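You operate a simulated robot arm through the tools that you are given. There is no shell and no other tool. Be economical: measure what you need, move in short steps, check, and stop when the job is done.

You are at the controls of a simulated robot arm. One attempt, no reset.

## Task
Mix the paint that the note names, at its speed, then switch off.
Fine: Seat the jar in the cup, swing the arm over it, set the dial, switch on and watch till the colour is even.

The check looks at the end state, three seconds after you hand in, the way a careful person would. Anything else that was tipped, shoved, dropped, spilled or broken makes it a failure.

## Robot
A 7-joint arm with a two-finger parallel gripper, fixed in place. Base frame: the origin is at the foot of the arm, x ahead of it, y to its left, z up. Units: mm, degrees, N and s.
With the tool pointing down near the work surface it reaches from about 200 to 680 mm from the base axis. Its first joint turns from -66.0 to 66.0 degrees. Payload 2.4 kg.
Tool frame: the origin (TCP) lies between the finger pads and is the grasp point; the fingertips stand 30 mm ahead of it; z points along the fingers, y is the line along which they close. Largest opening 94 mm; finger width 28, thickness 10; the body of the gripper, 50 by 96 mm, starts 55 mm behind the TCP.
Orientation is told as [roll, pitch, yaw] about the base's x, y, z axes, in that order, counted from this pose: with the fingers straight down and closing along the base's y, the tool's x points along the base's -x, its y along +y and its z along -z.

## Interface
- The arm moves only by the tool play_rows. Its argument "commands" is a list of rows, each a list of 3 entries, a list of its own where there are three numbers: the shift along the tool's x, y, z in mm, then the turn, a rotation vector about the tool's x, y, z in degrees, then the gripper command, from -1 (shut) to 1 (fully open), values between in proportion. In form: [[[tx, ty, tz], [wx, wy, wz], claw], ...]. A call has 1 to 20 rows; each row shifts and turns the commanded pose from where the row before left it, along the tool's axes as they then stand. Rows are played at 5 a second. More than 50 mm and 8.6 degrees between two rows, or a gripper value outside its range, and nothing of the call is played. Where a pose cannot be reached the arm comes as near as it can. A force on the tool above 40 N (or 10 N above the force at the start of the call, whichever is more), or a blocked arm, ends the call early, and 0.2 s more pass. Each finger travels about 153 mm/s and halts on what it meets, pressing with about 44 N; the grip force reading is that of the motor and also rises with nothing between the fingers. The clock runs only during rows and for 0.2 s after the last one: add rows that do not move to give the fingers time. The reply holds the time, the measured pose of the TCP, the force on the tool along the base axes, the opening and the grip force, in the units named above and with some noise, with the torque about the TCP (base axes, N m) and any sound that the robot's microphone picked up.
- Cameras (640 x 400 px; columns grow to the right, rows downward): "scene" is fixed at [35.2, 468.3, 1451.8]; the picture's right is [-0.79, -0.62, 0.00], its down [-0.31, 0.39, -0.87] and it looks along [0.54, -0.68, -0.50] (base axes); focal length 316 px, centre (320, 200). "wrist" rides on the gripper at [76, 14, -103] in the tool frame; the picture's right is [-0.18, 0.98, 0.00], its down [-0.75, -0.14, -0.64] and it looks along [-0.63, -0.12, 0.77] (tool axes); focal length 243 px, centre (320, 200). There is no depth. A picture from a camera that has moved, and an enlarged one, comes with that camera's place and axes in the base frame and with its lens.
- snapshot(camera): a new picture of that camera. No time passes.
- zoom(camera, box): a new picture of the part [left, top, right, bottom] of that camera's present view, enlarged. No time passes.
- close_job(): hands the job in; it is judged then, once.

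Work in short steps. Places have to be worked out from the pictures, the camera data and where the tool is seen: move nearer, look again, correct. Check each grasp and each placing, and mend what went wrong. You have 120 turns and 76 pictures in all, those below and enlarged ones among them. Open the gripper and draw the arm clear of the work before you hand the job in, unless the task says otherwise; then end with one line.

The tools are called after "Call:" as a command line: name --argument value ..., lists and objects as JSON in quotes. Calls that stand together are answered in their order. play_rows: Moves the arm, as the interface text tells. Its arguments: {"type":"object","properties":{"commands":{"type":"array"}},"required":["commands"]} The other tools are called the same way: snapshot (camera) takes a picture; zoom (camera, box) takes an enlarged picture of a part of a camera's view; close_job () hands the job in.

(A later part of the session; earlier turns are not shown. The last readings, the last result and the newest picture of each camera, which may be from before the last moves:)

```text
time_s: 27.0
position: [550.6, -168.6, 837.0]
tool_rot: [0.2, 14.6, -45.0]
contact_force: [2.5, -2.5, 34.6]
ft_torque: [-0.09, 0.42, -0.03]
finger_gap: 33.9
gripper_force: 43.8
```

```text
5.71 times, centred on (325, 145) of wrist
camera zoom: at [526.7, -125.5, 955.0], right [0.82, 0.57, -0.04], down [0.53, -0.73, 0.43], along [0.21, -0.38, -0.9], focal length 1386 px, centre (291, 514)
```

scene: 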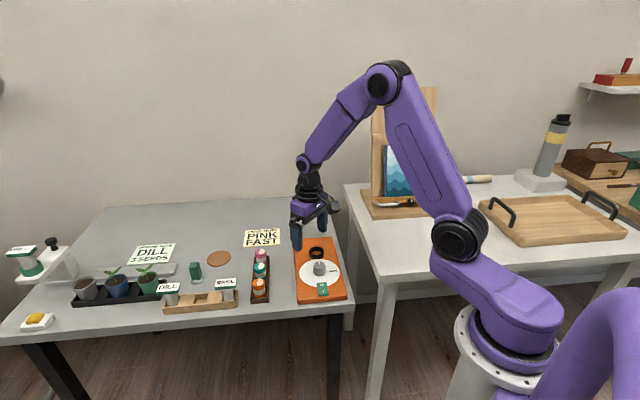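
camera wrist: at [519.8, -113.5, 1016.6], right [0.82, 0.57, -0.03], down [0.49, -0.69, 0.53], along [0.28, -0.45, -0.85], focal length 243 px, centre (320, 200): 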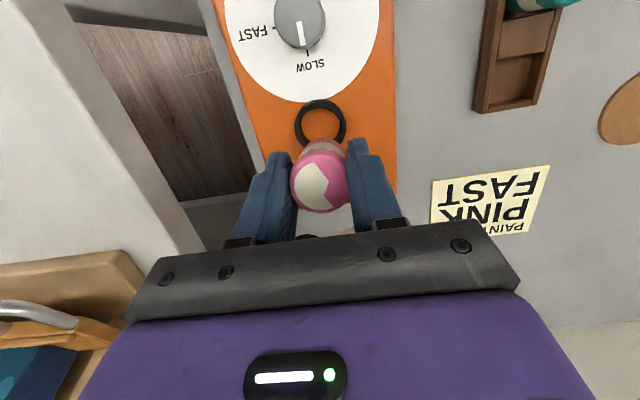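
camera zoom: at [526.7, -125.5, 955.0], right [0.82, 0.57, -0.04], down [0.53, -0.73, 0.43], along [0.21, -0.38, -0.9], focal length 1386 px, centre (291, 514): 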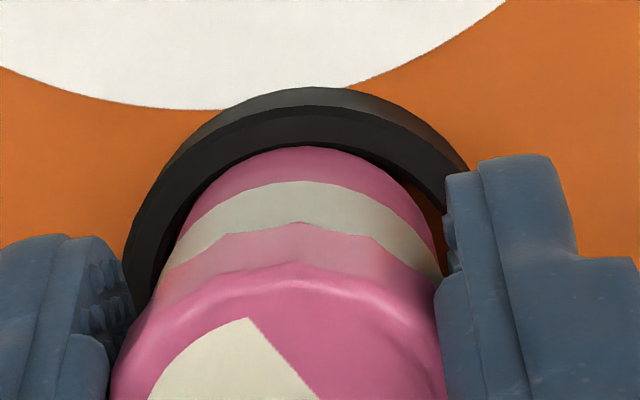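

The jar is inside the ring and concentric with it (bottom ≈781, rim ≈790, base ≈774), so it is on the cup floor. I ease the pressure by 2 mm and open gently.

Call:
play_rows --commands '[[[0.5, 0, -1.9], [0, 0, 0], -1], [[0, 0, 0], [0, 0, 0], -1], [[0, 0, 0], [0, 0, 0], -0.2], [[0, 0, 0], [0, 0, 0], 0.0], [[0, 0, 0], [0, 0, 0], 0.2]]'

Call:
zoom --camera "scene" --box '[305, 227, 337, 267]'

Call:
zoom --camera "wrist" --box '[240, 80, 400, 220]'

```text
time_s: 28.2
position: [547.9, -166.7, 835.2]
tool_rot: [0.0, 15.0, -44.9]
contact_force: [-0.2, -1.2, -0.2]
ft_torque: [-0.02, -0.02, 0.01]
finger_gap: 56.6
gripper_force: 0.1
```

```text
10.00 times, centred on (321, 247) of scene
camera zoom: at [35.2, 468.3, 1451.8], right [-0.79, -0.62, 0.0], down [-0.31, 0.39, -0.87], along [0.54, -0.68, -0.5], focal length 3164 px, centre (310, -270)
```

zoom: 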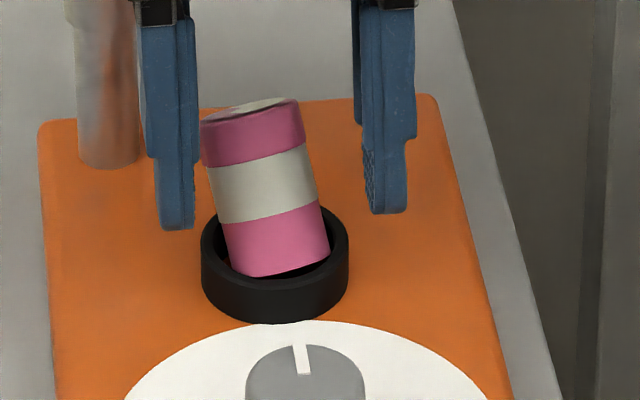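

```text
2.86 times, centred on (320, 150) of wrist
camera zoom: at [525.3, -124.7, 954.2], right [0.82, 0.57, -0.05], down [0.53, -0.73, 0.42], along [0.21, -0.37, -0.9], focal length 693 px, centre (320, 343)
```

zoom: 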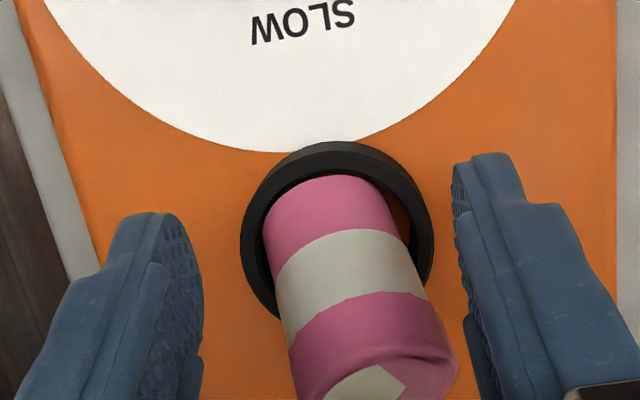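

On release it tipped back: its +X edge was apparently on the rim. The tool's 15° tilt roughly matches this lean, so I re-close to recapture the jar, which also squares it across the fingers.

Call:
play_rows --commands '[[[0, 0, 0], [0, 0, 0], 0.0], [[0, 0, 0], [0, 0, 0], -0.15], [[0, 0, 0], [0, 0, 0], -0.3], [[0, 0, 0], [0, 0, 0], -1], [[0, 0, 0], [0, 0, 0], -1]]'

Call:
zoom --camera "scene" --box '[305, 227, 337, 267]'

Call:
zoom --camera "wrist" --box '[240, 80, 400, 220]'

```text
time_s: 29.4
position: [548.7, -167.4, 837.1]
tool_rot: [0.1, 14.9, -45.0]
contact_force: [1.4, 6.5, 9.9]
ft_torque: [0.17, -0.08, 0.05]
finger_gap: 29.9
gripper_force: 44.7
```

```text
10.00 times, centred on (321, 247) of scene
camera zoom: at [35.0, 468.5, 1451.8], right [-0.79, -0.62, 0.0], down [-0.31, 0.39, -0.87], along [0.54, -0.68, -0.5], focal length 3164 px, centre (310, -270)
```

zoom: 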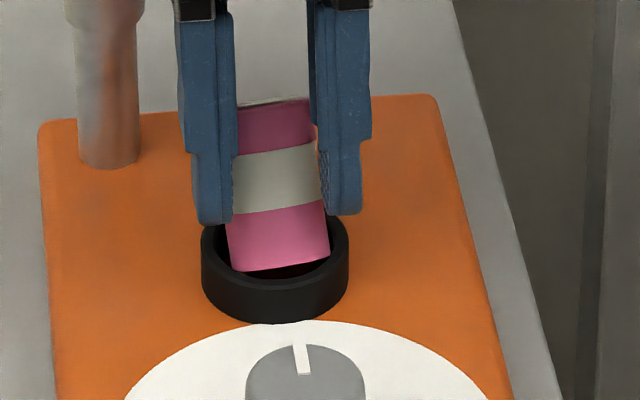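

```text
2.86 times, centred on (320, 150) of wrist
camera zoom: at [525.9, -123.9, 955.0], right [0.82, 0.57, -0.05], down [0.53, -0.73, 0.43], along [0.21, -0.37, -0.9], focal length 693 px, centre (320, 343)
```

zoom: 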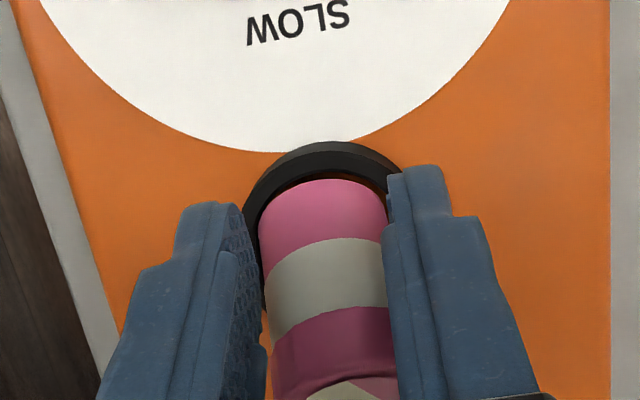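

The gap of 29.9 mm suggests an off-axis pinch, since the jar leans back about 25–30°. I release it gently, withdraw along the tool axis and bring the tool upright to see it properly.

Call:
play_rows --commands '[[[0, 0, 0], [0, 0, 0], -0.2], [[0, 0, 0], [0, 0, 0], 0.1], [[0, 0, 0], [0, 0, 0], 0.7], [[0, 0, -15], [0, 0, 0], 0.8], [[0, 0, -20], [0, 0, 0], 0.8], [[0, 0, -20], [0, 0, 0], 0.8], [[0, 0, 0], [0, -7.5, 0], 0.8], [[0, 0, 0], [0, -7.5, 0], 0.8], [[0, 0, 0], [0, 0, 0], 0.8]]'

Call:
zoom --camera "scene" --box '[305, 227, 337, 267]'

Call:
snapshot --camera "wrist"

```text
time_s: 31.4
position: [558.6, -178.1, 889.3]
tool_rot: [0.1, -0.1, -45.1]
contact_force: [-0.5, -1.0, -0.1]
ft_torque: [0.0, -0.02, 0.03]
finger_gap: 84.4
gripper_force: 0.0
```

```text
10.00 times, centred on (321, 247) of scene
camera zoom: at [35.2, 468.3, 1451.8], right [-0.79, -0.62, 0.0], down [-0.31, 0.39, -0.87], along [0.54, -0.68, -0.5], focal length 3164 px, centre (310, -270)
```

zoom: 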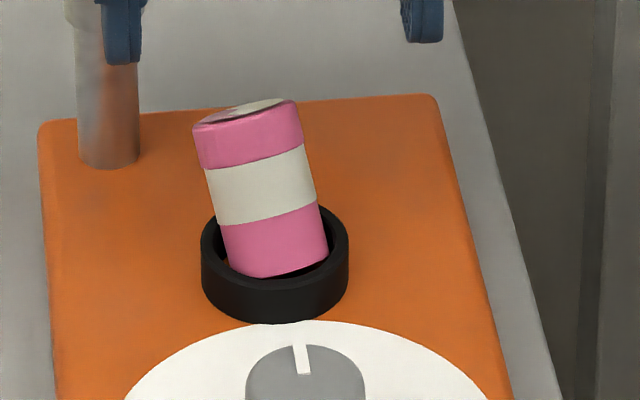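

```text
24 pictures are left
camera wrist: at [515.2, -114.3, 991.3], right [0.83, 0.56, 0.0], down [0.43, -0.63, 0.64], along [0.36, -0.53, -0.77], focal length 243 px, centre (320, 200)
```

wrist: 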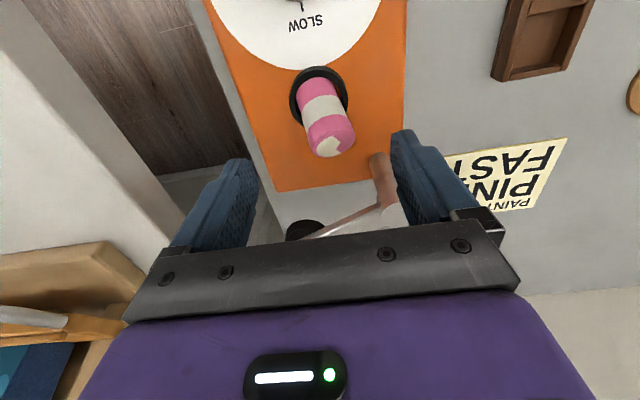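

I zoom the wrist view on the cup to see what the jar's base is resting on.

Call:
zoom --camera "wrist" --box '[280, 50, 370, 170]'

```text
3.33 times, centred on (325, 110) of wrist
camera zoom: at [515.2, -114.3, 991.3], right [0.83, 0.56, 0.0], down [0.43, -0.63, 0.64], along [0.36, -0.53, -0.77], focal length 809 px, centre (303, 500)
```

zoom: 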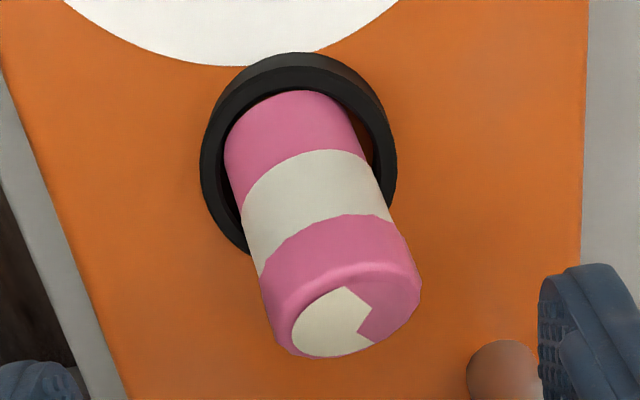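

The jar was about 4 mm too far −X, its back edge sat on the far rim, and it slid in leaning. I regrip with only a 10° tilt, centred on the leaning jar's mid-height at about (562,-175,828).

Call:
play_rows --commands '[[[0, 0, 0], [0, 5, 0], 0.8], [[0, 0, 0], [0, 5, 0], 0.8], [[-2.6, 2.3, 15], [0, 0, 0], 0.8], [[-2.6, 2.3, 15], [0, 0, 0], 0.8], [[-2.6, 0, 15], [0, 0, 0], 0.8], [[-2.6, 0, 15], [0, 0, 0], 0.8], [[0, 0, 0], [0, 0, 0], 0.3], [[0, 0, 0], [0, 0, 0], 0], [[0, 0, 0], [0, 0, 0], -0.15], [[0, 0, 0], [0, 0, 0], -0.3], [[0, 0, 0], [0, 0, 0], -1], [[0, 0, 0], [0, 0, 0], -1]]'

Call:
snapshot --camera "wrist"

```text
time_s: 34.0
position: [563.0, -175.9, 829.9]
tool_rot: [0.0, 9.8, -45.2]
contact_force: [-2.7, -8.6, 23.4]
ft_torque: [-0.33, 0.22, 0.14]
finger_gap: 35.9
gripper_force: 44.2
```

```text
22 pictures are left
camera wrist: at [531.6, -125.7, 943.3], right [0.82, 0.57, -0.03], down [0.5, -0.7, 0.5], along [0.26, -0.43, -0.86], focal length 243 px, centre (320, 200)
```

wrist: 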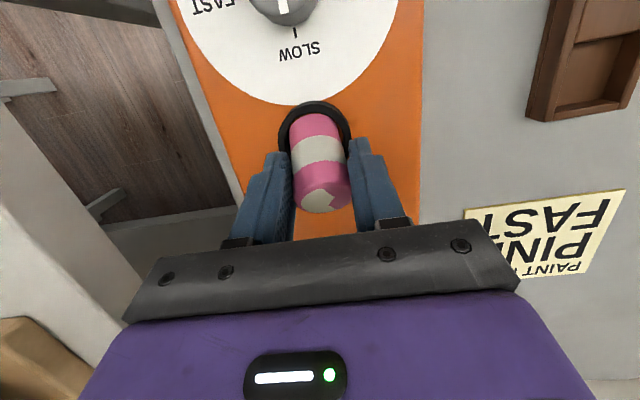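

Gripped at 35.9 mm. I lift 22 mm slowly straight up and check.

Call:
play_rows --commands '[[[0.9, 0, -5], [0, 0, 0], -1], [[0.9, 0, -5], [0, 0, 0], -1], [[1, 0, -6], [0, 0, 0], -1], [[1, 0, -6], [0, 0, 0], -1], [[0, 0, 0], [0, 0, 0], -1]]'

Call:
zoom --camera "scene" --box '[300, 217, 340, 267]'

```text
time_s: 35.2
position: [561.9, -172.5, 851.2]
tool_rot: [0.0, 10.0, -44.9]
contact_force: [-0.8, 0.0, -1.1]
ft_torque: [0.02, 0.04, 0.04]
finger_gap: 33.5
gripper_force: 44.0
```

```text
8.00 times, centred on (320, 242) of scene
camera zoom: at [35.2, 468.3, 1451.8], right [-0.79, -0.62, 0.0], down [-0.31, 0.39, -0.87], along [0.54, -0.68, -0.5], focal length 2532 px, centre (320, -136)
```

zoom: 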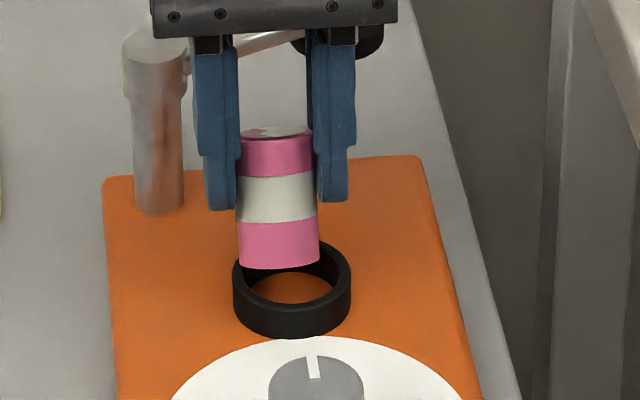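

The grip is good and the jar leans about 26° back. I raise 12 mm, rotate −26° to upright it, and shift over the re-estimated cup centre (548,-165).

Call:
play_rows --commands '[[[2.1, 0, -11.8], [0, 0, 0], -1], [[0, 0, 0], [0, -5.2, 0], -1], [[0, 0, 0], [0, -5.2, 0], -1], [[0, 0, 0], [0, -5.2, 0], -1], [[0, 0, 0], [0, -5.2, 0], -1], [[0, 0, 0], [0, -5.2, 0], -1], [[6.6, -2.7, -1.9], [0, 0, 0], -1], [[6.7, -2.8, -1.9], [0, 0, 0], -1], [[0, 0, 0], [0, 0, 0], -1]]'

Call:
zoom --camera "scene" --box '[300, 217, 340, 267]'

Call:
zoom --camera "wrist" --box '[220, 60, 420, 220]'

```text
time_s: 37.2
position: [547.2, -168.5, 864.0]
tool_rot: [-0.1, -16.0, -45.0]
contact_force: [0.0, 1.0, -1.5]
ft_torque: [0.02, 0.0, 0.01]
finger_gap: 33.5
gripper_force: 44.0
```

```text
8.00 times, centred on (320, 242) of scene
camera zoom: at [35.2, 468.3, 1451.8], right [-0.79, -0.62, 0.0], down [-0.31, 0.39, -0.87], along [0.54, -0.68, -0.5], focal length 2532 px, centre (320, -136)
```

zoom: 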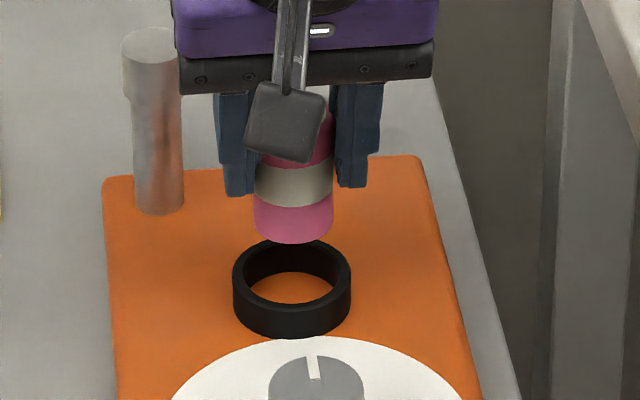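

```text
2.50 times, centred on (320, 140) of wrist
camera zoom: at [486.7, -86.9, 939.3], right [0.82, 0.57, 0.05], down [0.29, -0.49, 0.83], along [0.49, -0.66, -0.56], focal length 606 px, centre (320, 350)
```

zoom: 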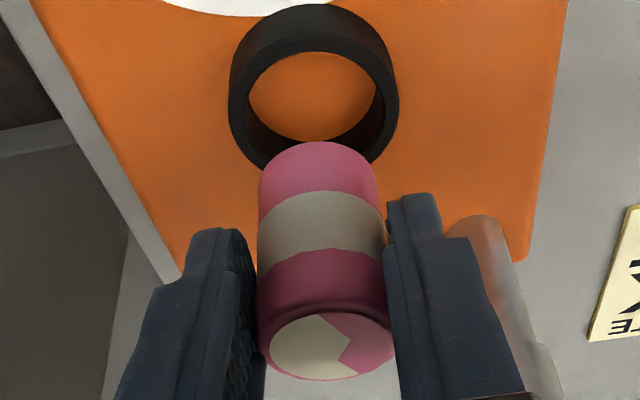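

Upright and aligned in Y, but intersecting both views puts the jar axis at X≈−522 against the cup's −504, with the jar bottom near z≈803. I shift +16 mm along X and re-measure.

Call:
play_rows --commands '[[[7.7, 0, -2.2], [0, 0, 0], -1], [[7.7, 0, -2.2], [0, 0, 0], -1], [[0, 0, 0], [0, 0, 0], -1]]'

Call:
zoom --camera "scene" --box '[300, 217, 340, 267]'

Call:
zoom --camera "wrist" --box '[220, 60, 420, 220]'

```text
time_s: 38.0
position: [536.4, -157.0, 862.5]
tool_rot: [0.0, -16.0, -45.1]
contact_force: [0.4, 0.3, -0.8]
ft_torque: [0.01, 0.03, -0.02]
finger_gap: 33.6
gripper_force: 44.3
```

```text
8.00 times, centred on (320, 242) of scene
camera zoom: at [35.2, 468.3, 1451.8], right [-0.79, -0.62, 0.0], down [-0.31, 0.39, -0.87], along [0.54, -0.68, -0.5], focal length 2532 px, centre (320, -136)
```

zoom: 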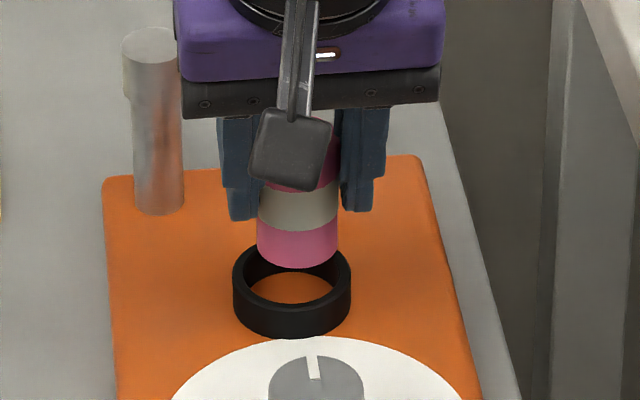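

```text
2.50 times, centred on (320, 140) of wrist
camera zoom: at [475.4, -75.6, 939.6], right [0.82, 0.57, 0.05], down [0.29, -0.49, 0.82], along [0.49, -0.66, -0.56], focal length 606 px, centre (320, 350)
```

zoom: 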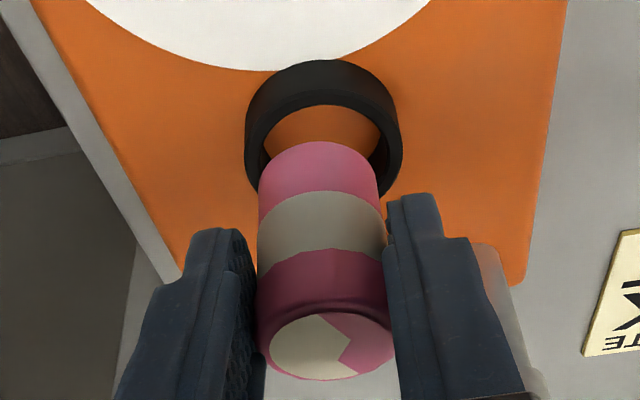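

Remaining errors are about +1.8 mm X and +2.4 mm Y. I correct them and lower 16 mm, watching the force.

Call:
play_rows --commands '[[[1.7, 2.4, -0.5], [0, 0, 0], -1], [[1.1, 0, 3.85], [0, 0, 0], -1], [[1.1, 0, 3.85], [0, 0, 0], -1], [[1.1, 0, 3.85], [0, 0, 0], -1], [[1.1, 0, 3.85], [0, 0, 0], -1], [[0, 0, 0], [0, 0, 0], -1]]'

Call:
zoom --camera "scene" --box '[305, 227, 337, 267]'

Call:
zoom --camera "wrist" --box '[260, 80, 380, 180]'

```text
time_s: 39.4
position: [536.2, -154.6, 847.5]
tool_rot: [0.1, -16.0, -45.0]
contact_force: [0.2, 0.4, -1.8]
ft_torque: [-0.03, 0.02, -0.01]
finger_gap: 33.8
gripper_force: 44.2
```

```text
10.00 times, centred on (321, 247) of scene
camera zoom: at [35.2, 468.3, 1451.8], right [-0.79, -0.62, 0.0], down [-0.31, 0.39, -0.87], along [0.54, -0.68, -0.5], focal length 3164 px, centre (310, -270)
```

zoom: 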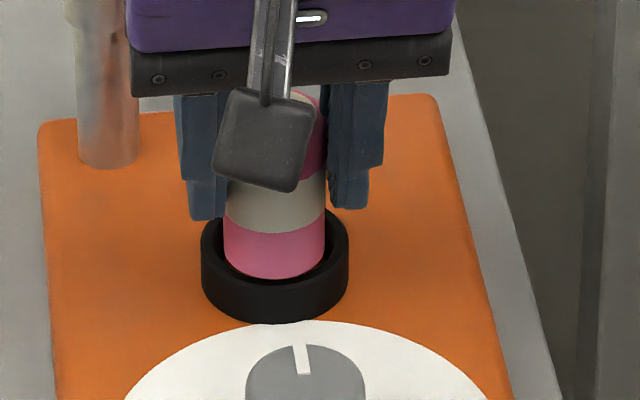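

```text
4.00 times, centred on (320, 130) of wrist
camera zoom: at [476.0, -72.5, 923.6], right [0.82, 0.57, 0.05], down [0.29, -0.49, 0.82], along [0.49, -0.66, -0.56], focal length 970 px, centre (320, 480)
```

zoom: 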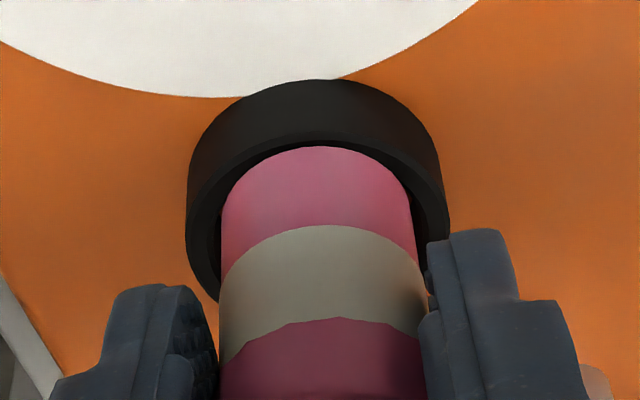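

No contact yet, and the jar is concentric with the ring in both views. I continue lowering in small steps until the floor is felt.

Call:
play_rows --commands '[[[0.8, 0, 2.9], [0, 0, 0], -1], [[0.8, 0, 2.9], [0, 0, 0], -1], [[0, 0, 0], [0, 0, 0], -1]]'

```text
time_s: 40.2
position: [537.0, -154.2, 842.3]
tool_rot: [0.1, -16.1, -45.0]
contact_force: [-14.3, 4.2, 32.2]
ft_torque: [0.15, 0.36, -0.05]
finger_gap: 33.7
gripper_force: 44.0
```

Contact is 32 N at z=842. I look at how it sits before deciding.

Call:
zoom --camera "scene" --box '[308, 235, 334, 261]'

Call:
zoom --camera "wrist" --box '[260, 80, 380, 180]'

```text
15.38 times, centred on (321, 248) of scene
camera zoom: at [34.2, 468.5, 1451.8], right [-0.79, -0.62, 0.0], down [-0.31, 0.39, -0.87], along [0.54, -0.68, -0.5], focal length 4868 px, centre (305, -538)
```

zoom: 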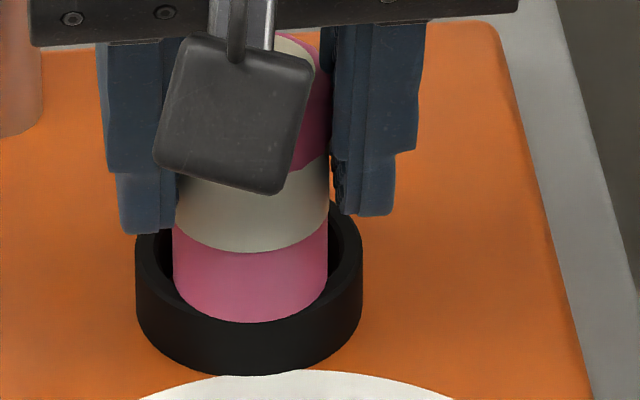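

```text
4.00 times, centred on (320, 130) of wrist
camera zoom: at [475.8, -72.7, 918.8], right [0.82, 0.57, 0.05], down [0.29, -0.49, 0.83], along [0.49, -0.66, -0.56], focal length 970 px, centre (320, 480)
```

zoom: 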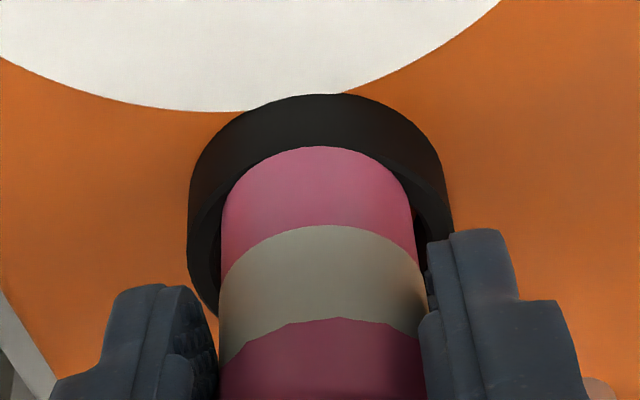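

The jar's near (+X) edge is on the front rim now. In attempt 1 it was 6.6 mm further back, on the far rim, so the centre lies about 3.3 mm back from here. I raise 4, shift −3.3 mm X, and lower with force checks.

Call:
play_rows --commands '[[[-1.1, 0, -3.85], [0, 0, 0], -1], [[-3.2, 0, 0.9], [0, 0, 0], -1], [[0, 0, 0], [0, 0, 0], -1], [[0.8, 0, 2.9], [0, 0, 0], -1], [[0.8, 0, 2.9], [0, 0, 0], -1], [[0.8, 0, 2.9], [0, 0, 0], -1], [[0, 0, 0], [0, 0, 0], -1]]'

```text
time_s: 41.5
position: [540.5, -156.2, 842.0]
tool_rot: [0.0, -16.2, -45.2]
contact_force: [-6.9, 2.2, 13.1]
ft_torque: [0.21, 0.18, 0.04]
finger_gap: 33.6
gripper_force: 43.7
stopped in row 6: the force on the tool passed its limit at 50 N (the readings are from after the stop); the commanded pose is now the measured one
```

Contact recurs at the same height. I check the wrist view again.

Call:
zoom --camera "wrist" --box '[270, 90, 370, 170]'

```text
5.00 times, centred on (320, 130) of wrist
camera zoom: at [479.0, -75.0, 917.7], right [0.82, 0.57, 0.05], down [0.28, -0.48, 0.83], along [0.5, -0.66, -0.56], focal length 1213 px, centre (320, 550)
```

zoom: 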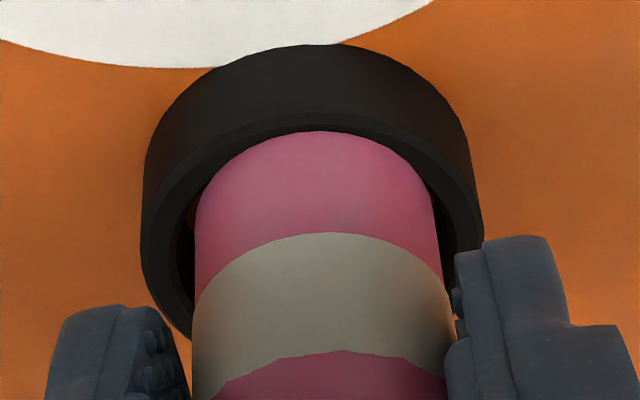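

The jar's near edge is exactly at the inner rim edge, while the side gaps are about 2.3 mm. I need another −2.5 mm X.

Call:
play_rows --commands '[[[-1.0, 0, -3.4], [0, 0, 0], -1], [[-2.4, 0, 0.7], [0, 0, 0], -1], [[0, 0, 0], [0, 0, 0], -1], [[0.8, 0, 2.9], [0, 0, 0], -1], [[0.6, 0, 1.9], [0, 0, 0], -1], [[0.6, 0, 1.9], [0, 0, 0], -1], [[0, 0, 0], [0, 0, 0], -1]]'

```text
time_s: 42.9
position: [543.7, -158.9, 840.2]
tool_rot: [-0.2, -16.5, -44.9]
contact_force: [-6.8, 3.0, 10.8]
ft_torque: [0.27, 0.17, 0.1]
finger_gap: 33.7
gripper_force: 43.7
stopped in row 6: the force on the tool passed its limit at 43 N (the readings are from after the stop); the commanded pose is now the measured one
```

Blocked again at z≈840, though the torque suggests contact near the cup centre. One wrist zoom should tell whether the bottom edge is hidden behind the rim or still above it.

Call:
zoom --camera "wrist" --box '[280, 95, 360, 155]'

```text
6.67 times, centred on (320, 125) of wrist
camera zoom: at [481.3, -76.5, 917.2], right [0.82, 0.57, 0.05], down [0.28, -0.48, 0.83], along [0.5, -0.67, -0.56], focal length 1618 px, centre (320, 700)
```

zoom: 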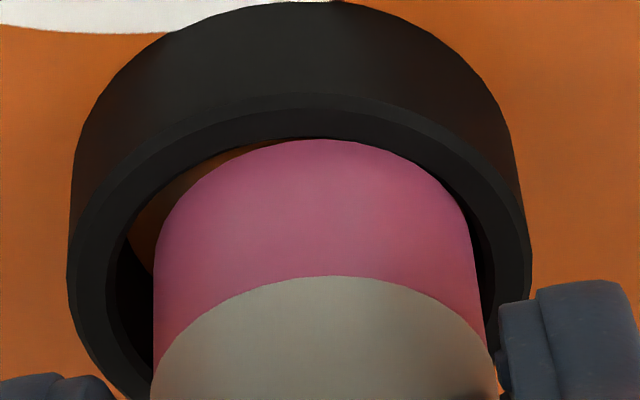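

The jar is about 2 mm off toward +Y (it drifted after the force stops) and catches the right-hand inner edge. I raise 3, shift −2 mm Y and −0.6 mm X, and lower gently.

Call:
play_rows --commands '[[[-0.8, 0, -2.9], [0, 0, 0], -1], [[-0.6, -2, 0.2], [0, 0, 0], -1], [[0, 0, 0], [0, 0, 0], -1], [[0.7, 0, 2.4], [0, 0, 0], -1], [[0.4, 0, 1.5], [0, 0, 0], -1], [[0.4, 0, 1.5], [0, 0, 0], -1], [[0.4, 0, 1.5], [0, 0, 0], -1], [[0, 0, 0], [0, 0, 0], -1]]'

```text
time_s: 44.7
position: [541.6, -159.8, 836.1]
tool_rot: [0.1, -16.3, -45.0]
contact_force: [0.0, 0.6, -1.4]
ft_torque: [0.01, 0.03, -0.02]
finger_gap: 33.5
gripper_force: 44.3
```

It slid past the rim with no contact at z=836. I keep lowering until the floor is felt.

Call:
play_rows --commands '[[[0.55, 0, 1.9], [0, 0, 0], -1], [[0.55, 0, 1.9], [0, 0, 0], -1], [[0.55, 0, 1.9], [0, 0, 0], -1], [[0.55, 0, 1.9], [0, 0, 0], -1], [[0, 0, 0], [0, 0, 0], -1]]'

```text
time_s: 45.9
position: [542.2, -159.0, 827.9]
tool_rot: [0.0, -16.4, -45.0]
contact_force: [1.2, -2.3, -0.4]
ft_torque: [-0.05, -0.05, 0.0]
finger_gap: 33.7
gripper_force: 43.8
```

Twelve millimetres deeper than the rim now; the floor should be close.

Call:
play_rows --commands '[[[0.28, 0, 0.96], [0, 0, 0], -1], [[0.28, 0, 0.96], [0, 0, 0], -1], [[0, 0, 0], [0, 0, 0], -1]]'

```text
time_s: 46.7
position: [542.2, -159.9, 827.1]
tool_rot: [0.0, -16.4, -45.0]
contact_force: [3.7, -1.1, 1.2]
ft_torque: [-0.16, -0.21, 0.04]
finger_gap: 33.5
gripper_force: 44.2
```

Call:
play_rows --commands '[[[0.28, 0, 0.96], [0, 0, 0], -1], [[0.28, 0, 0.96], [0, 0, 0], -1], [[0, 0, 0], [0, 0, 0], -1]]'

Call:
zoom --camera "scene" --box '[305, 227, 337, 267]'

```text
time_s: 47.6
position: [542.8, -160.8, 827.1]
tool_rot: [0.0, -16.6, -45.0]
contact_force: [-1.0, 0.2, 4.9]
ft_torque: [-0.12, -0.1, 0.0]
finger_gap: 33.7
gripper_force: 44.2
stopped in row 3: the force on the tool passed its limit at 41 N (the readings are from after the stop); the commanded pose is now the measured one
```

```text
10.00 times, centred on (321, 247) of scene
camera zoom: at [35.1, 468.3, 1451.8], right [-0.79, -0.62, 0.0], down [-0.31, 0.39, -0.87], along [0.54, -0.68, -0.5], focal length 3164 px, centre (310, -270)
```

zoom: 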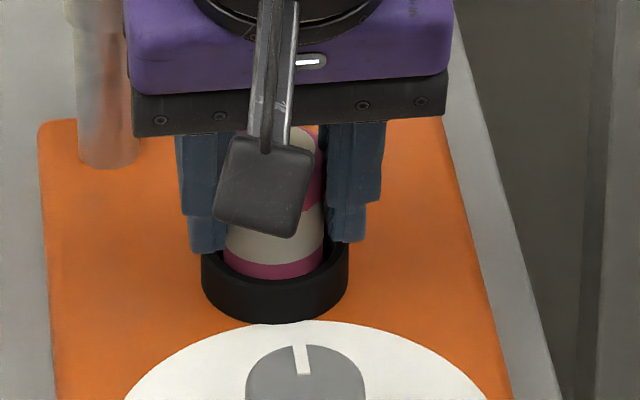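

The jar is down on the cup floor now, with its lower band hidden by the rim. I open and withdraw along the tool axis.

Call:
play_rows --commands '[[[0, 0, 0], [0, 0, 0], -0.25], [[0, 0, 0], [0, 0, 0], 0], [[0, 0, 0], [0, 0, 0], 0.4], [[0, 0, -15], [0, 0, 0], 0.5], [[0, 0, -25], [0, 0, 0], 0.5], [[0, 0, -30], [0, 0, 0], 0.5], [[0, 0, -10], [0, 0, 0], 0.5], [[0, 0, 0], [0, 0, 0], 0.5]]'

Call:
snapshot --camera "wrist"

```text
time_s: 49.4
position: [526.2, -142.6, 903.5]
tool_rot: [0.0, -16.5, -45.0]
contact_force: [-0.8, 0.1, 0.2]
ft_torque: [-0.02, 0.01, 0.01]
finger_gap: 70.6
gripper_force: 0.1
```

```text
9 pictures are left
camera wrist: at [464.4, -61.9, 979.2], right [0.82, 0.57, 0.05], down [0.28, -0.48, 0.83], along [0.5, -0.67, -0.56], focal length 243 px, centre (320, 200)
```

wrist: 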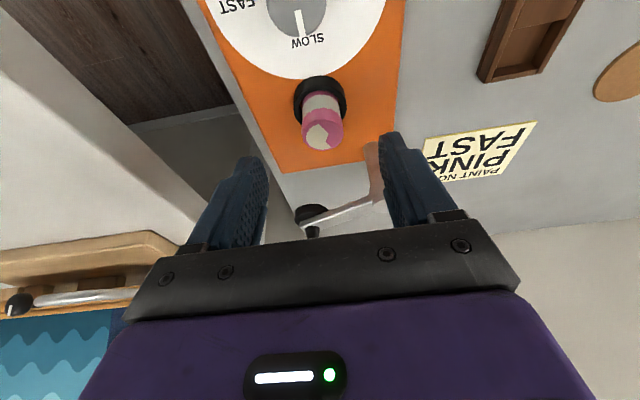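

The jar stands upright in the cup. Next is the swing arm: its handle (head) is at about (596,-252) with its top at z≈895, and the pivot is near (640,-183). I rise, straighten, yaw to +20° and hover above the handle.

Call:
play_rows --commands '[[[-8.5, 0, -28.8], [0, 0, 0], 1], [[-8.5, 0, -28.8], [0, 0, 0], 1], [[0, 0, 0], [0, 8.2, 0], 1], [[0, 0, 0], [0, 8.3, 0], 1], [[0, 0, 0], [0, 0, -7.2], 1], [[0, 0, 0], [0, 0, -7.2], 1], [[0, 0, 0], [0, 0, -7.2], 1], [[0, 0, 0], [0, 0, -7.2], 1], [[0, 0, 0], [0, 0, -7.2], 1], [[0, 0, 0], [0, 0, -7.2], 1], [[0, 0, 0], [0, 0, -7.2], 1], [[0, 0, 0], [0, 0, -7.2], 1], [[0, 0, 0], [0, 0, -7.4], 1], [[-9.5, -42.3, 0], [0, 0, 0], 1], [[-9.5, -42.3, 0], [0, 0, 0], 1], [[-9.4, -42.2, 0], [0, 0, 0], 1], [[0, 0, 0], [0, 0, 0], 1]]'

Call:
snapshot --camera "wrist"

```text
time_s: 53.0
position: [595.8, -252.7, 961.4]
tool_rot: [0.0, 0.0, 20.0]
contact_force: [-0.8, 0.2, 0.8]
ft_torque: [0.0, 0.06, -0.05]
finger_gap: 94.0
gripper_force: 0.0
```

```text
8 pictures are left
camera wrist: at [519.9, -266.4, 1061.6], right [-0.16, 0.99, 0.0], down [0.76, 0.13, 0.64], along [0.63, 0.11, -0.77], focal length 243 px, centre (320, 200)
```

wrist: 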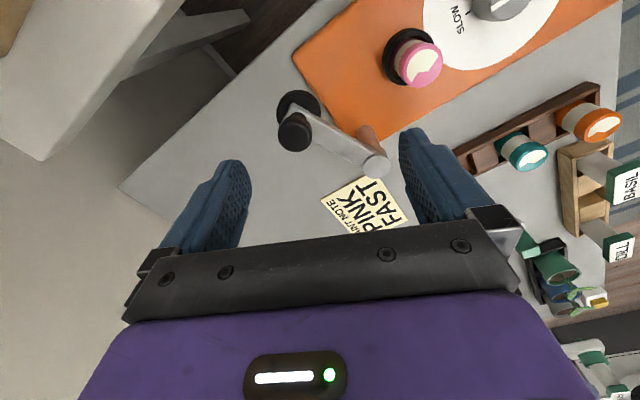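

From this view the pivot is about (639,-187), the handle about (602,-269) with top z≈882, and the arm length ≈90, matching the cup distance. I descend to z≈893 around the knob with the fingers spanning the swing direction.

Call:
play_rows --commands '[[[0, 0, 0], [0, 0, -5], 1], [[0, 0, 0], [0, 0, -5], 1], [[2.3, -16.3, 0], [0, 0, 0], 1], [[0, 0, 30], [0, 0, 0], 1], [[0, 0, 25], [0, 0, 0], 1], [[0, 0, 13], [0, 0, 0], 1], [[0, 0, 0], [0, 0, 0], 0.3], [[0, 0, 0], [0, 0, 0], 0.3]]'

Call:
snapshot --camera "wrist"

```text
time_s: 54.8
position: [604.0, -270.1, 893.0]
tool_rot: [-0.1, 0.0, 30.0]
contact_force: [-0.5, 0.0, -0.8]
ft_torque: [-0.01, 0.01, 0.0]
finger_gap: 61.1
gripper_force: 0.1
```

```text
7 pictures are left
camera wrist: at [531.1, -296.3, 995.5], right [-0.33, 0.94, 0.0], down [0.72, 0.25, 0.64], along [0.61, 0.21, -0.77], focal length 243 px, centre (320, 200)
```

wrist: 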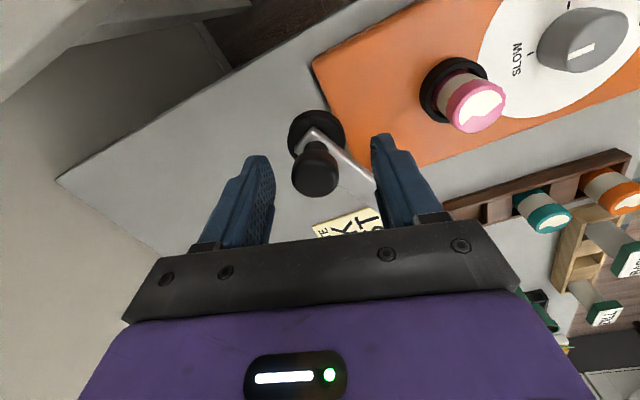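

The knob is between the fingers, about 4 mm off centre. I centre it, close to a loose cage (~32 mm), and start swinging along the arc about the pivot.

Call:
play_rows --commands '[[[0, -4.5, 0], [0, 0, 0], 0.0], [[0, 0, 0], [0, 0, 0], -0.32], [[0, 0, 0], [0, 0, 0], -0.32], [[7.2, 11.2, 0], [0, 0, 4.2], -0.32], [[6.6, 11.7, 0], [0, 0, 4.2], -0.32], [[0, 0, 0], [0, 0, 0], -0.32]]'

```text
time_s: 56.2
position: [582.7, -260.9, 893.4]
tool_rot: [0.0, 0.0, 21.5]
contact_force: [-1.3, -2.4, -0.7]
ft_torque: [0.0, 0.01, -0.04]
finger_gap: 32.8
gripper_force: 0.9
```

Light forces and the cage is holding. I continue along the arc.

Call:
play_rows --commands '[[[5.7, 12.1, 0], [0, 0, 4.2], -0.32], [[5, 12.4, 0], [0, 0, 4.2], -0.32], [[4.1, 12.8, 0], [0, 0, 4.2], -0.32], [[3.2, 12.9, 0], [0, 0, 4.2], -0.32], [[0, 0, 0], [0, 0, 0], -0.32]]'

Call:
snapshot --camera "wrist"

```text
time_s: 57.4
position: [552.3, -215.3, 894.1]
tool_rot: [0.0, 0.0, 4.8]
contact_force: [-0.4, 0.8, -0.4]
ft_torque: [0.01, 0.01, -0.01]
finger_gap: 32.0
gripper_force: 0.0
```

```text
6 pictures are left
camera wrist: at [475.8, -207.9, 995.4], right [0.1, 0.99, 0.0], down [0.76, -0.08, 0.64], along [0.64, -0.07, -0.77], focal length 243 px, centre (320, 200)
```

wrist: 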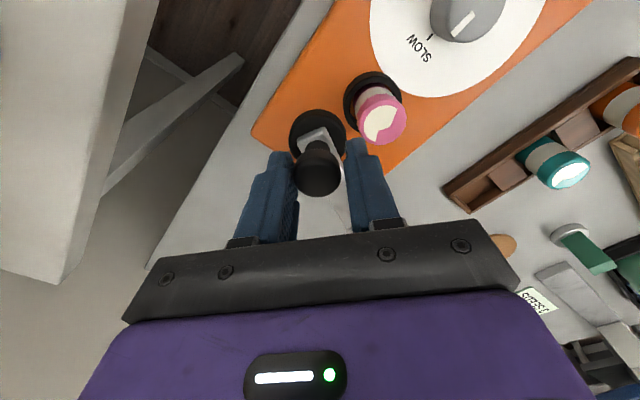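

The head follows. I complete the arc to bring it over the jar.

Call:
play_rows --commands '[[[2.5, 13.2, 0], [0, 0, 4.2], -0.32], [[1.6, 13.3, 0], [0, 0, 4.2], -0.32], [[0.7, 13.3, 0], [0, 0, 4.2], -0.32], [[0, 8, 0], [0, 0, 4.2], -0.32], [[0, 0, 0], [0, 0, 0], -0.32]]'

Call:
zoom --camera "scene" --box '[285, 210, 355, 305]'

```text
time_s: 58.6
position: [548.9, -167.7, 894.7]
tool_rot: [0.0, 0.0, -12.2]
contact_force: [0.0, 0.3, -0.5]
ft_torque: [0.01, 0.0, 0.05]
finger_gap: 32.2
gripper_force: 0.3
```

```text
4.21 times, centred on (320, 258) of scene
camera zoom: at [35.2, 468.3, 1451.8], right [-0.79, -0.62, 0.0], down [-0.31, 0.39, -0.87], along [0.54, -0.68, -0.5], focal length 1332 px, centre (320, -42)
```

zoom: 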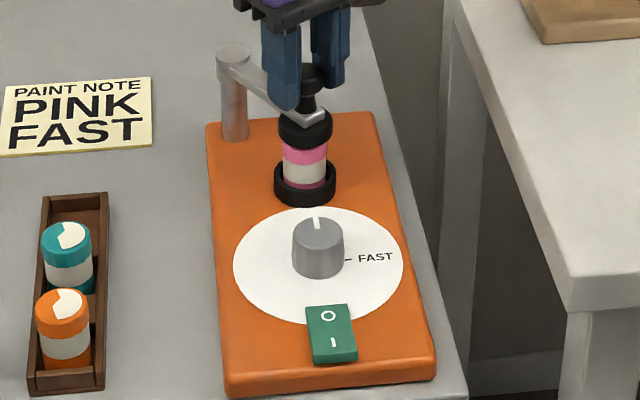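

The head is squarely over the jar. I open, rise, and go over the dial at about (493,-111) with yaw +35°.

Call:
play_rows --commands '[[[0, 0, 0], [0, 0, 0], 0.3], [[0, 0, 0], [0, 0, 0], 0.3], [[0, 0, -30], [0, 0, 0], 0.3], [[0, 0, -30], [0, 0, 0], 0.3], [[0, 0, 0], [0, 0, -7.85], 0.3], [[0, 0, 0], [0, 0, -7.85], 0.3], [[0, 0, 0], [0, 0, -7.85], 0.3], [[0, 0, 0], [0, 0, -7.85], 0.3], [[0, 0, 0], [0, 0, -7.85], 0.3], [[0, 0, 0], [0, 0, -7.85], 0.3], [[6.7, 39.3, 0], [0, 0, 0], 0.3], [[6.7, 39.3, 0], [0, 0, 0], 0.3], [[0, 0, 30], [0, 0, 0], 0.3], [[0, 0, 20], [0, 0, 0], 0.3], [[0, 0, 0], [0, 0, 0], 0.3]]'

Call:
snapshot --camera "wrist"

```text
time_s: 61.8
position: [491.7, -110.3, 903.4]
tool_rot: [0.0, 0.0, 35.1]
contact_force: [0.2, 0.5, -0.2]
ft_torque: [0.0, -0.01, -0.02]
finger_gap: 60.9
gripper_force: 0.1
```

```text
4 pictures are left
camera wrist: at [422.4, -144.4, 1005.9], right [-0.41, 0.91, 0.0], down [0.7, 0.32, 0.64], along [0.58, 0.27, -0.77], focal length 243 px, centre (320, 200)
```

wrist: 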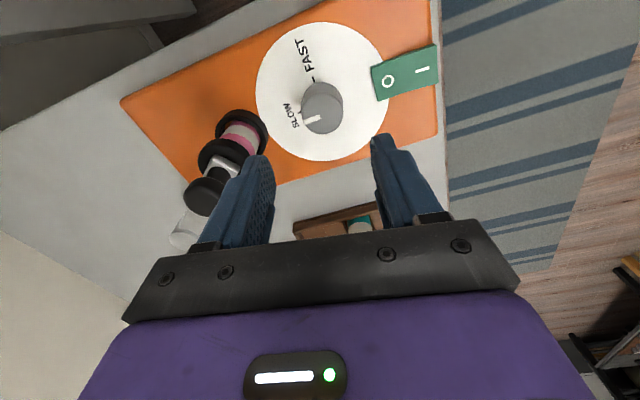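

The dial is centred below the tool. I zoom in to measure the pointer, SLOW and FAST angles precisely.

Call:
zoom --camera "wrist" --box '[250, 15, 450, 165]'

```text
2.67 times, centred on (350, 90) of wrist
camera zoom: at [422.4, -144.4, 1005.9], right [-0.41, 0.91, 0.0], down [0.7, 0.32, 0.64], along [0.58, 0.27, -0.77], focal length 647 px, centre (240, 493)
```

zoom: 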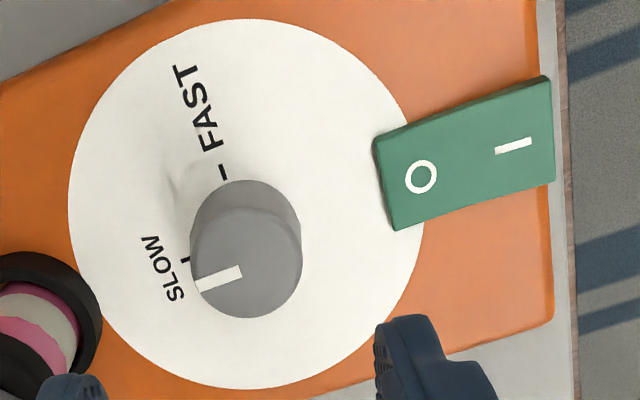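

SLOW is at about −44°, FAST at about −137°, and the pointer is at SLOW, so I turn about 92° clockwise. I descend onto the knob at (489,-111) and close on it.

Call:
play_rows --commands '[[[2.6, 1, 0], [0, 0, 0], 0.15], [[0, 0, 30], [0, 0, 0], 0.15], [[0, 0, 30], [0, 0, 0], 0.15], [[0, 0, 20], [0, 0, 0], 0.15], [[0, 0, 8], [0, 0, 0], 0.15], [[0, 0, 0], [0, 0, 0], 0.15], [[0, 0, 0], [0, 0, 0], -0.1], [[0, 0, 0], [0, 0, 0], -0.3], [[0, 0, 0], [0, 0, 0], -1], [[0, 0, 0], [0, 0, 0], -1]]'

```text
time_s: 64.0
position: [487.0, -112.0, 815.7]
tool_rot: [0.0, 0.0, 35.2]
contact_force: [3.0, -3.3, -7.3]
ft_torque: [0.06, -0.4, -0.14]
finger_gap: 36.3
gripper_force: 45.1
```

The knob is gripped (36.3 mm). I turn it clockwise, half way first.

Call:
play_rows --commands '[[[0, 0, 0], [0, 0, 7.7], -1], [[0, 0, 0], [0, 0, 7.7], -1], [[0, 0, 0], [0, 0, 7.7], -1], [[0, 0, 0], [0, 0, 7.7], -1], [[0, 0, 0], [0, 0, 7.7], -1], [[0, 0, 0], [0, 0, 7.7], -1], [[0, 0, 0], [0, 0, 0], -1]]'

```text
time_s: 65.8
position: [488.3, -109.1, 816.0]
tool_rot: [0.0, 0.4, -11.0]
contact_force: [-3.8, 2.4, 8.5]
ft_torque: [0.09, -0.09, -0.03]
finger_gap: 36.2
gripper_force: 45.2
stopped in row 7: the force on the tool passed its limit at 40 N (the readings are from after the stop); the commanded pose is now the measured one
```

Forces are modest now. I finish the turn to about −57°.

Call:
play_rows --commands '[[[0, 0, 0], [0, 0, 7.7], -1], [[0, 0, 0], [0, 0, 7.7], -1], [[0, 0, 0], [0, 0, 7.7], -1], [[0, 0, 0], [0, 0, 0], -1]]'

Call:
play_rows --commands '[[[0, 0, 0], [0, 0, 7.7], -1], [[0, 0, 0], [0, 0, 7.7], -1], [[0, 0, 0], [0, 0, 7.5], -1], [[0, 0, 0], [0, 0, 0], -1]]'

```text
time_s: 66.8
position: [488.2, -107.3, 815.5]
tool_rot: [0.0, 0.3, -34.0]
contact_force: [0.0, 18.1, 10.5]
ft_torque: [1.18, 0.78, 0.05]
finger_gap: 36.4
gripper_force: 45.3
```

```text
time_s: 67.8
position: [489.0, -105.9, 815.6]
tool_rot: [-0.2, 0.1, -56.8]
contact_force: [10.1, 24.4, -5.1]
ft_torque: [0.33, -0.6, 0.52]
finger_gap: 36.2
gripper_force: 44.5
```

Turned 92° in total. I release the knob, rise, and return to the earlier viewing pose to verify the pointer and locate the switch.

Call:
play_rows --commands '[[[0, 0, 0], [0, 0, 0], -0.1], [[0, 0, 0], [0, 0, 0], 0.15], [[0, 0, -8], [0, 0, 0], 0.15], [[0, 0, -30], [0, 0, 0], 0.15], [[0, 0, -30], [0, 0, 0], 0.15], [[0, 0, -20], [0, 0, 0], 0.15], [[0, 0, 0], [0, 0, -7.7], 0.15], [[0, 0, 0], [0, 0, -7.7], 0.15], [[0, 0, 0], [0, 0, -7.7], 0.15], [[0, 0, 0], [0, 0, -7.7], 0.15], [[0, 0, 0], [0, 0, -7.7], 0.15], [[0, 0, 0], [0, 0, -7.7], 0.15], [[0, 0, 0], [0, 0, -7.7], 0.15], [[0, 0, 0], [0, 0, -7.7], 0.15], [[0, 0, 0], [0, 0, -7.7], 0.15], [[0, 0, 0], [0, 0, -7.7], 0.15], [[0, 0, 0], [0, 0, -7.7], 0.15], [[0, 0, 0], [0, 0, -7.3], 0.15], [[0, 0, 0], [0, 0, 0], 0.15]]'

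Call:
zoom --camera "wrist" --box '[250, 0, 450, 165]'

```text
time_s: 71.8
position: [487.1, -109.2, 902.8]
tool_rot: [0.4, 0.3, 35.1]
contact_force: [-0.6, -0.1, -0.1]
ft_torque: [-0.04, 0.01, 0.03]
finger_gap: 54.0
gripper_force: 0.1
```

```text
2.42 times, centred on (350, 82) of wrist
camera zoom: at [418.6, -142.6, 1006.0], right [-0.41, 0.91, 0.0], down [0.7, 0.32, 0.64], along [0.58, 0.27, -0.77], focal length 588 px, centre (247, 485)
```

zoom: 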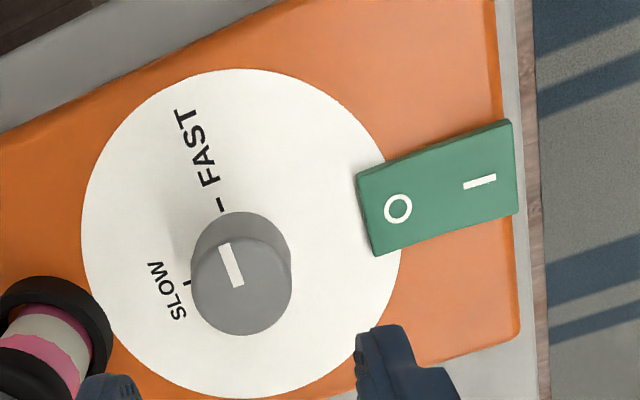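

The pointer is on FAST. The switch's "I" mark is at about (430,-46,781). I close the fingers, move above it and stop about 20 mm over it.

Call:
play_rows --commands '[[[0, 0, 0], [0, 0, 0], -1], [[5.4, 42.9, 0], [0, 0, 0], -1], [[5.4, 42.9, 0], [0, 0, 0], -1], [[0, 0, 35], [0, 0, 0], -1], [[0, 0, 35], [0, 0, 0], -1], [[0, 0, 0], [0, 0, 0], -1]]'

```text
time_s: 73.2
position: [430.6, -44.9, 832.8]
tool_rot: [0.3, 0.2, 35.0]
contact_force: [0.9, 0.2, 0.5]
ft_torque: [-0.03, 0.0, -0.01]
finger_gap: 0.2
gripper_force: 33.2
```

Positioned above "I". I lower in 2 mm steps, watching for contact and sound.

Call:
play_rows --commands '[[[0, 0, 6], [0, 0, 0], -1], [[0, 0, 5], [0, 0, 0], -1], [[0, 0, 3], [0, 0, 0], -1], [[0, 0, 2], [0, 0, 0], -1], [[0, 0, 2], [0, 0, 0], -1], [[0, 0, 0], [0, 0, 0], -1]]'

```text
time_s: 74.6
position: [429.1, -44.6, 816.2]
tool_rot: [0.3, 0.1, 35.1]
contact_force: [0.0, -0.1, -0.4]
ft_torque: [-0.02, 0.03, 0.02]
finger_gap: 0.0
gripper_force: 33.0
```

Call:
play_rows --commands '[[[0, 0, 2], [0, 0, 0], -1], [[0, 0, 2], [0, 0, 0], -1], [[0, 0, 2], [0, 0, 0], -1], [[0, 0, 0], [0, 0, 0], -1]]'

```text
time_s: 75.6
position: [429.3, -44.5, 810.6]
tool_rot: [0.2, 0.2, 35.1]
contact_force: [-7.4, 6.6, 31.4]
ft_torque: [0.24, -0.25, 0.12]
finger_gap: 0.2
gripper_force: 33.2
heard: click
```

A click was heard, so the switch is over. I back off 12 mm, wait, and listen for the motor.

Call:
play_rows --commands '[[[0, 0, -12], [0, 0, 0], -1], [[0, 0, 0], [0, 0, 0], -1], [[0, 0, 0], [0, 0, 0], -1], [[0, 0, 0], [0, 0, 0], -1], [[0, 0, 0], [0, 0, 0], -1], [[0, 0, 0], [0, 0, 0], -1]]'

Call:
zoom --camera "scene" --box '[295, 215, 345, 305]'

```text
time_s: 77.0
position: [429.4, -44.8, 820.9]
tool_rot: [0.3, 0.2, 35.1]
contact_force: [0.1, 0.9, 0.9]
ft_torque: [-0.01, -0.01, 0.01]
finger_gap: 0.0
gripper_force: 32.2
```

```text
4.44 times, centred on (320, 260) of scene
camera zoom: at [35.2, 468.3, 1451.8], right [-0.79, -0.62, 0.0], down [-0.31, 0.39, -0.87], along [0.54, -0.68, -0.5], focal length 1406 px, centre (320, -67)
```

zoom: 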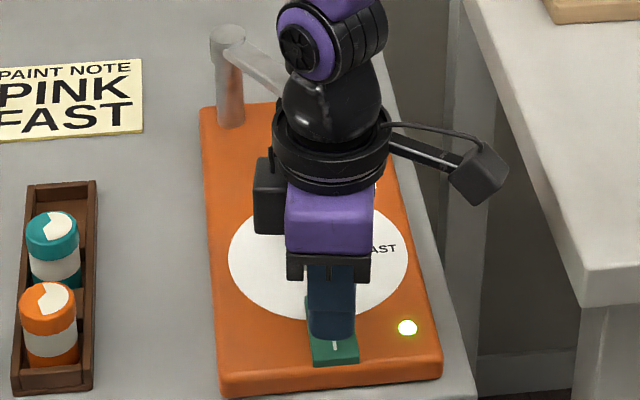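

The green lamp is lit, so the mixer runs. I move up above the "O" end, let it mix and listen; I keep my last picture for when it should be done.

Call:
play_rows --commands '[[[0, 0, -30], [0, 0, 0], -1], [[-3.9, -28.6, -29], [0, 0, 0], -1], [[0, 0, 0], [0, 0, 0], -1], [[0, 0, 0], [0, 0, 0], -1], [[0, 0, 0], [0, 0, 0], -1], [[0, 0, 0], [0, 0, 0], -1], [[0, 0, 0], [0, 0, 0], -1], [[0, 0, 0], [0, 0, 0], -1], [[0, 0, 0], [0, 0, 0], -1], [[0, 0, 0], [0, 0, 0], -1], [[0, 0, 0], [0, 0, 0], -1], [[0, 0, 0], [0, 0, 0], -1], [[0, 0, 0], [0, 0, 0], -1], [[0, 0, 0], [0, 0, 0], -1], [[0, 0, 0], [0, 0, 0], -1], [[0, 0, 0], [0, 0, 0], -1], [[0, 0, 0], [0, 0, 0], -1], [[0, 0, 0], [0, 0, 0], -1], [[0, 0, 0], [0, 0, 0], -1], [[0, 0, 0], [0, 0, 0], -1]]'

Call:
play_rows --commands '[[[0, 0, 0], [0, 0, 0], -1], [[0, 0, 0], [0, 0, 0], -1], [[0, 0, 0], [0, 0, 0], -1], [[0, 0, 0], [0, 0, 0], -1], [[0, 0, 0], [0, 0, 0], -1], [[0, 0, 0], [0, 0, 0], -1], [[0, 0, 0], [0, 0, 0], -1], [[0, 0, 0], [0, 0, 0], -1], [[0, 0, 0], [0, 0, 0], -1], [[0, 0, 0], [0, 0, 0], -1], [[0, 0, 0], [0, 0, 0], -1], [[0, 0, 0], [0, 0, 0], -1], [[0, 0, 0], [0, 0, 0], -1], [[0, 0, 0], [0, 0, 0], -1], [[0, 0, 0], [0, 0, 0], -1], [[0, 0, 0], [0, 0, 0], -1], [[0, 0, 0], [0, 0, 0], -1], [[0, 0, 0], [0, 0, 0], -1], [[0, 0, 0], [0, 0, 0], -1], [[0, 0, 0], [0, 0, 0], -1]]'

Call:
play_rows --commands '[[[0, 0, 0], [0, 0, 0], -1], [[0, 0, 0], [0, 0, 0], -1], [[0, 0, 0], [0, 0, 0], -1], [[0, 0, 0], [0, 0, 0], -1], [[0, 0, 0], [0, 0, 0], -1], [[0, 0, 0], [0, 0, 0], -1], [[0, 0, 0], [0, 0, 0], -1], [[0, 0, 0], [0, 0, 0], -1], [[0, 0, 0], [0, 0, 0], -1], [[0, 0, 0], [0, 0, 0], -1], [[0, 0, 0], [0, 0, 0], -1], [[0, 0, 0], [0, 0, 0], -1], [[0, 0, 0], [0, 0, 0], -1], [[0, 0, 0], [0, 0, 0], -1], [[0, 0, 0], [0, 0, 0], -1], [[0, 0, 0], [0, 0, 0], -1], [[0, 0, 0], [0, 0, 0], -1], [[0, 0, 0], [0, 0, 0], -1], [[0, 0, 0], [0, 0, 0], -1], [[0, 0, 0], [0, 0, 0], -1]]'

```text
time_s: 81.2
position: [449.2, -67.0, 883.8]
tool_rot: [0.3, 0.2, 35.0]
contact_force: [0.2, -0.3, 1.1]
ft_torque: [0.01, 0.02, -0.01]
finger_gap: 0.1
gripper_force: 32.8
```

```text
time_s: 85.4
position: [449.8, -66.3, 882.0]
tool_rot: [0.3, 0.1, 35.0]
contact_force: [0.1, 0.7, -0.1]
ft_torque: [-0.02, -0.01, 0.03]
finger_gap: 0.1
gripper_force: 33.3
```

```text
time_s: 89.6
position: [448.1, -66.5, 884.0]
tool_rot: [0.2, 0.2, 34.9]
contact_force: [-0.2, -0.1, -0.4]
ft_torque: [0.0, 0.02, 0.03]
finger_gap: 0.1
gripper_force: 33.0
```

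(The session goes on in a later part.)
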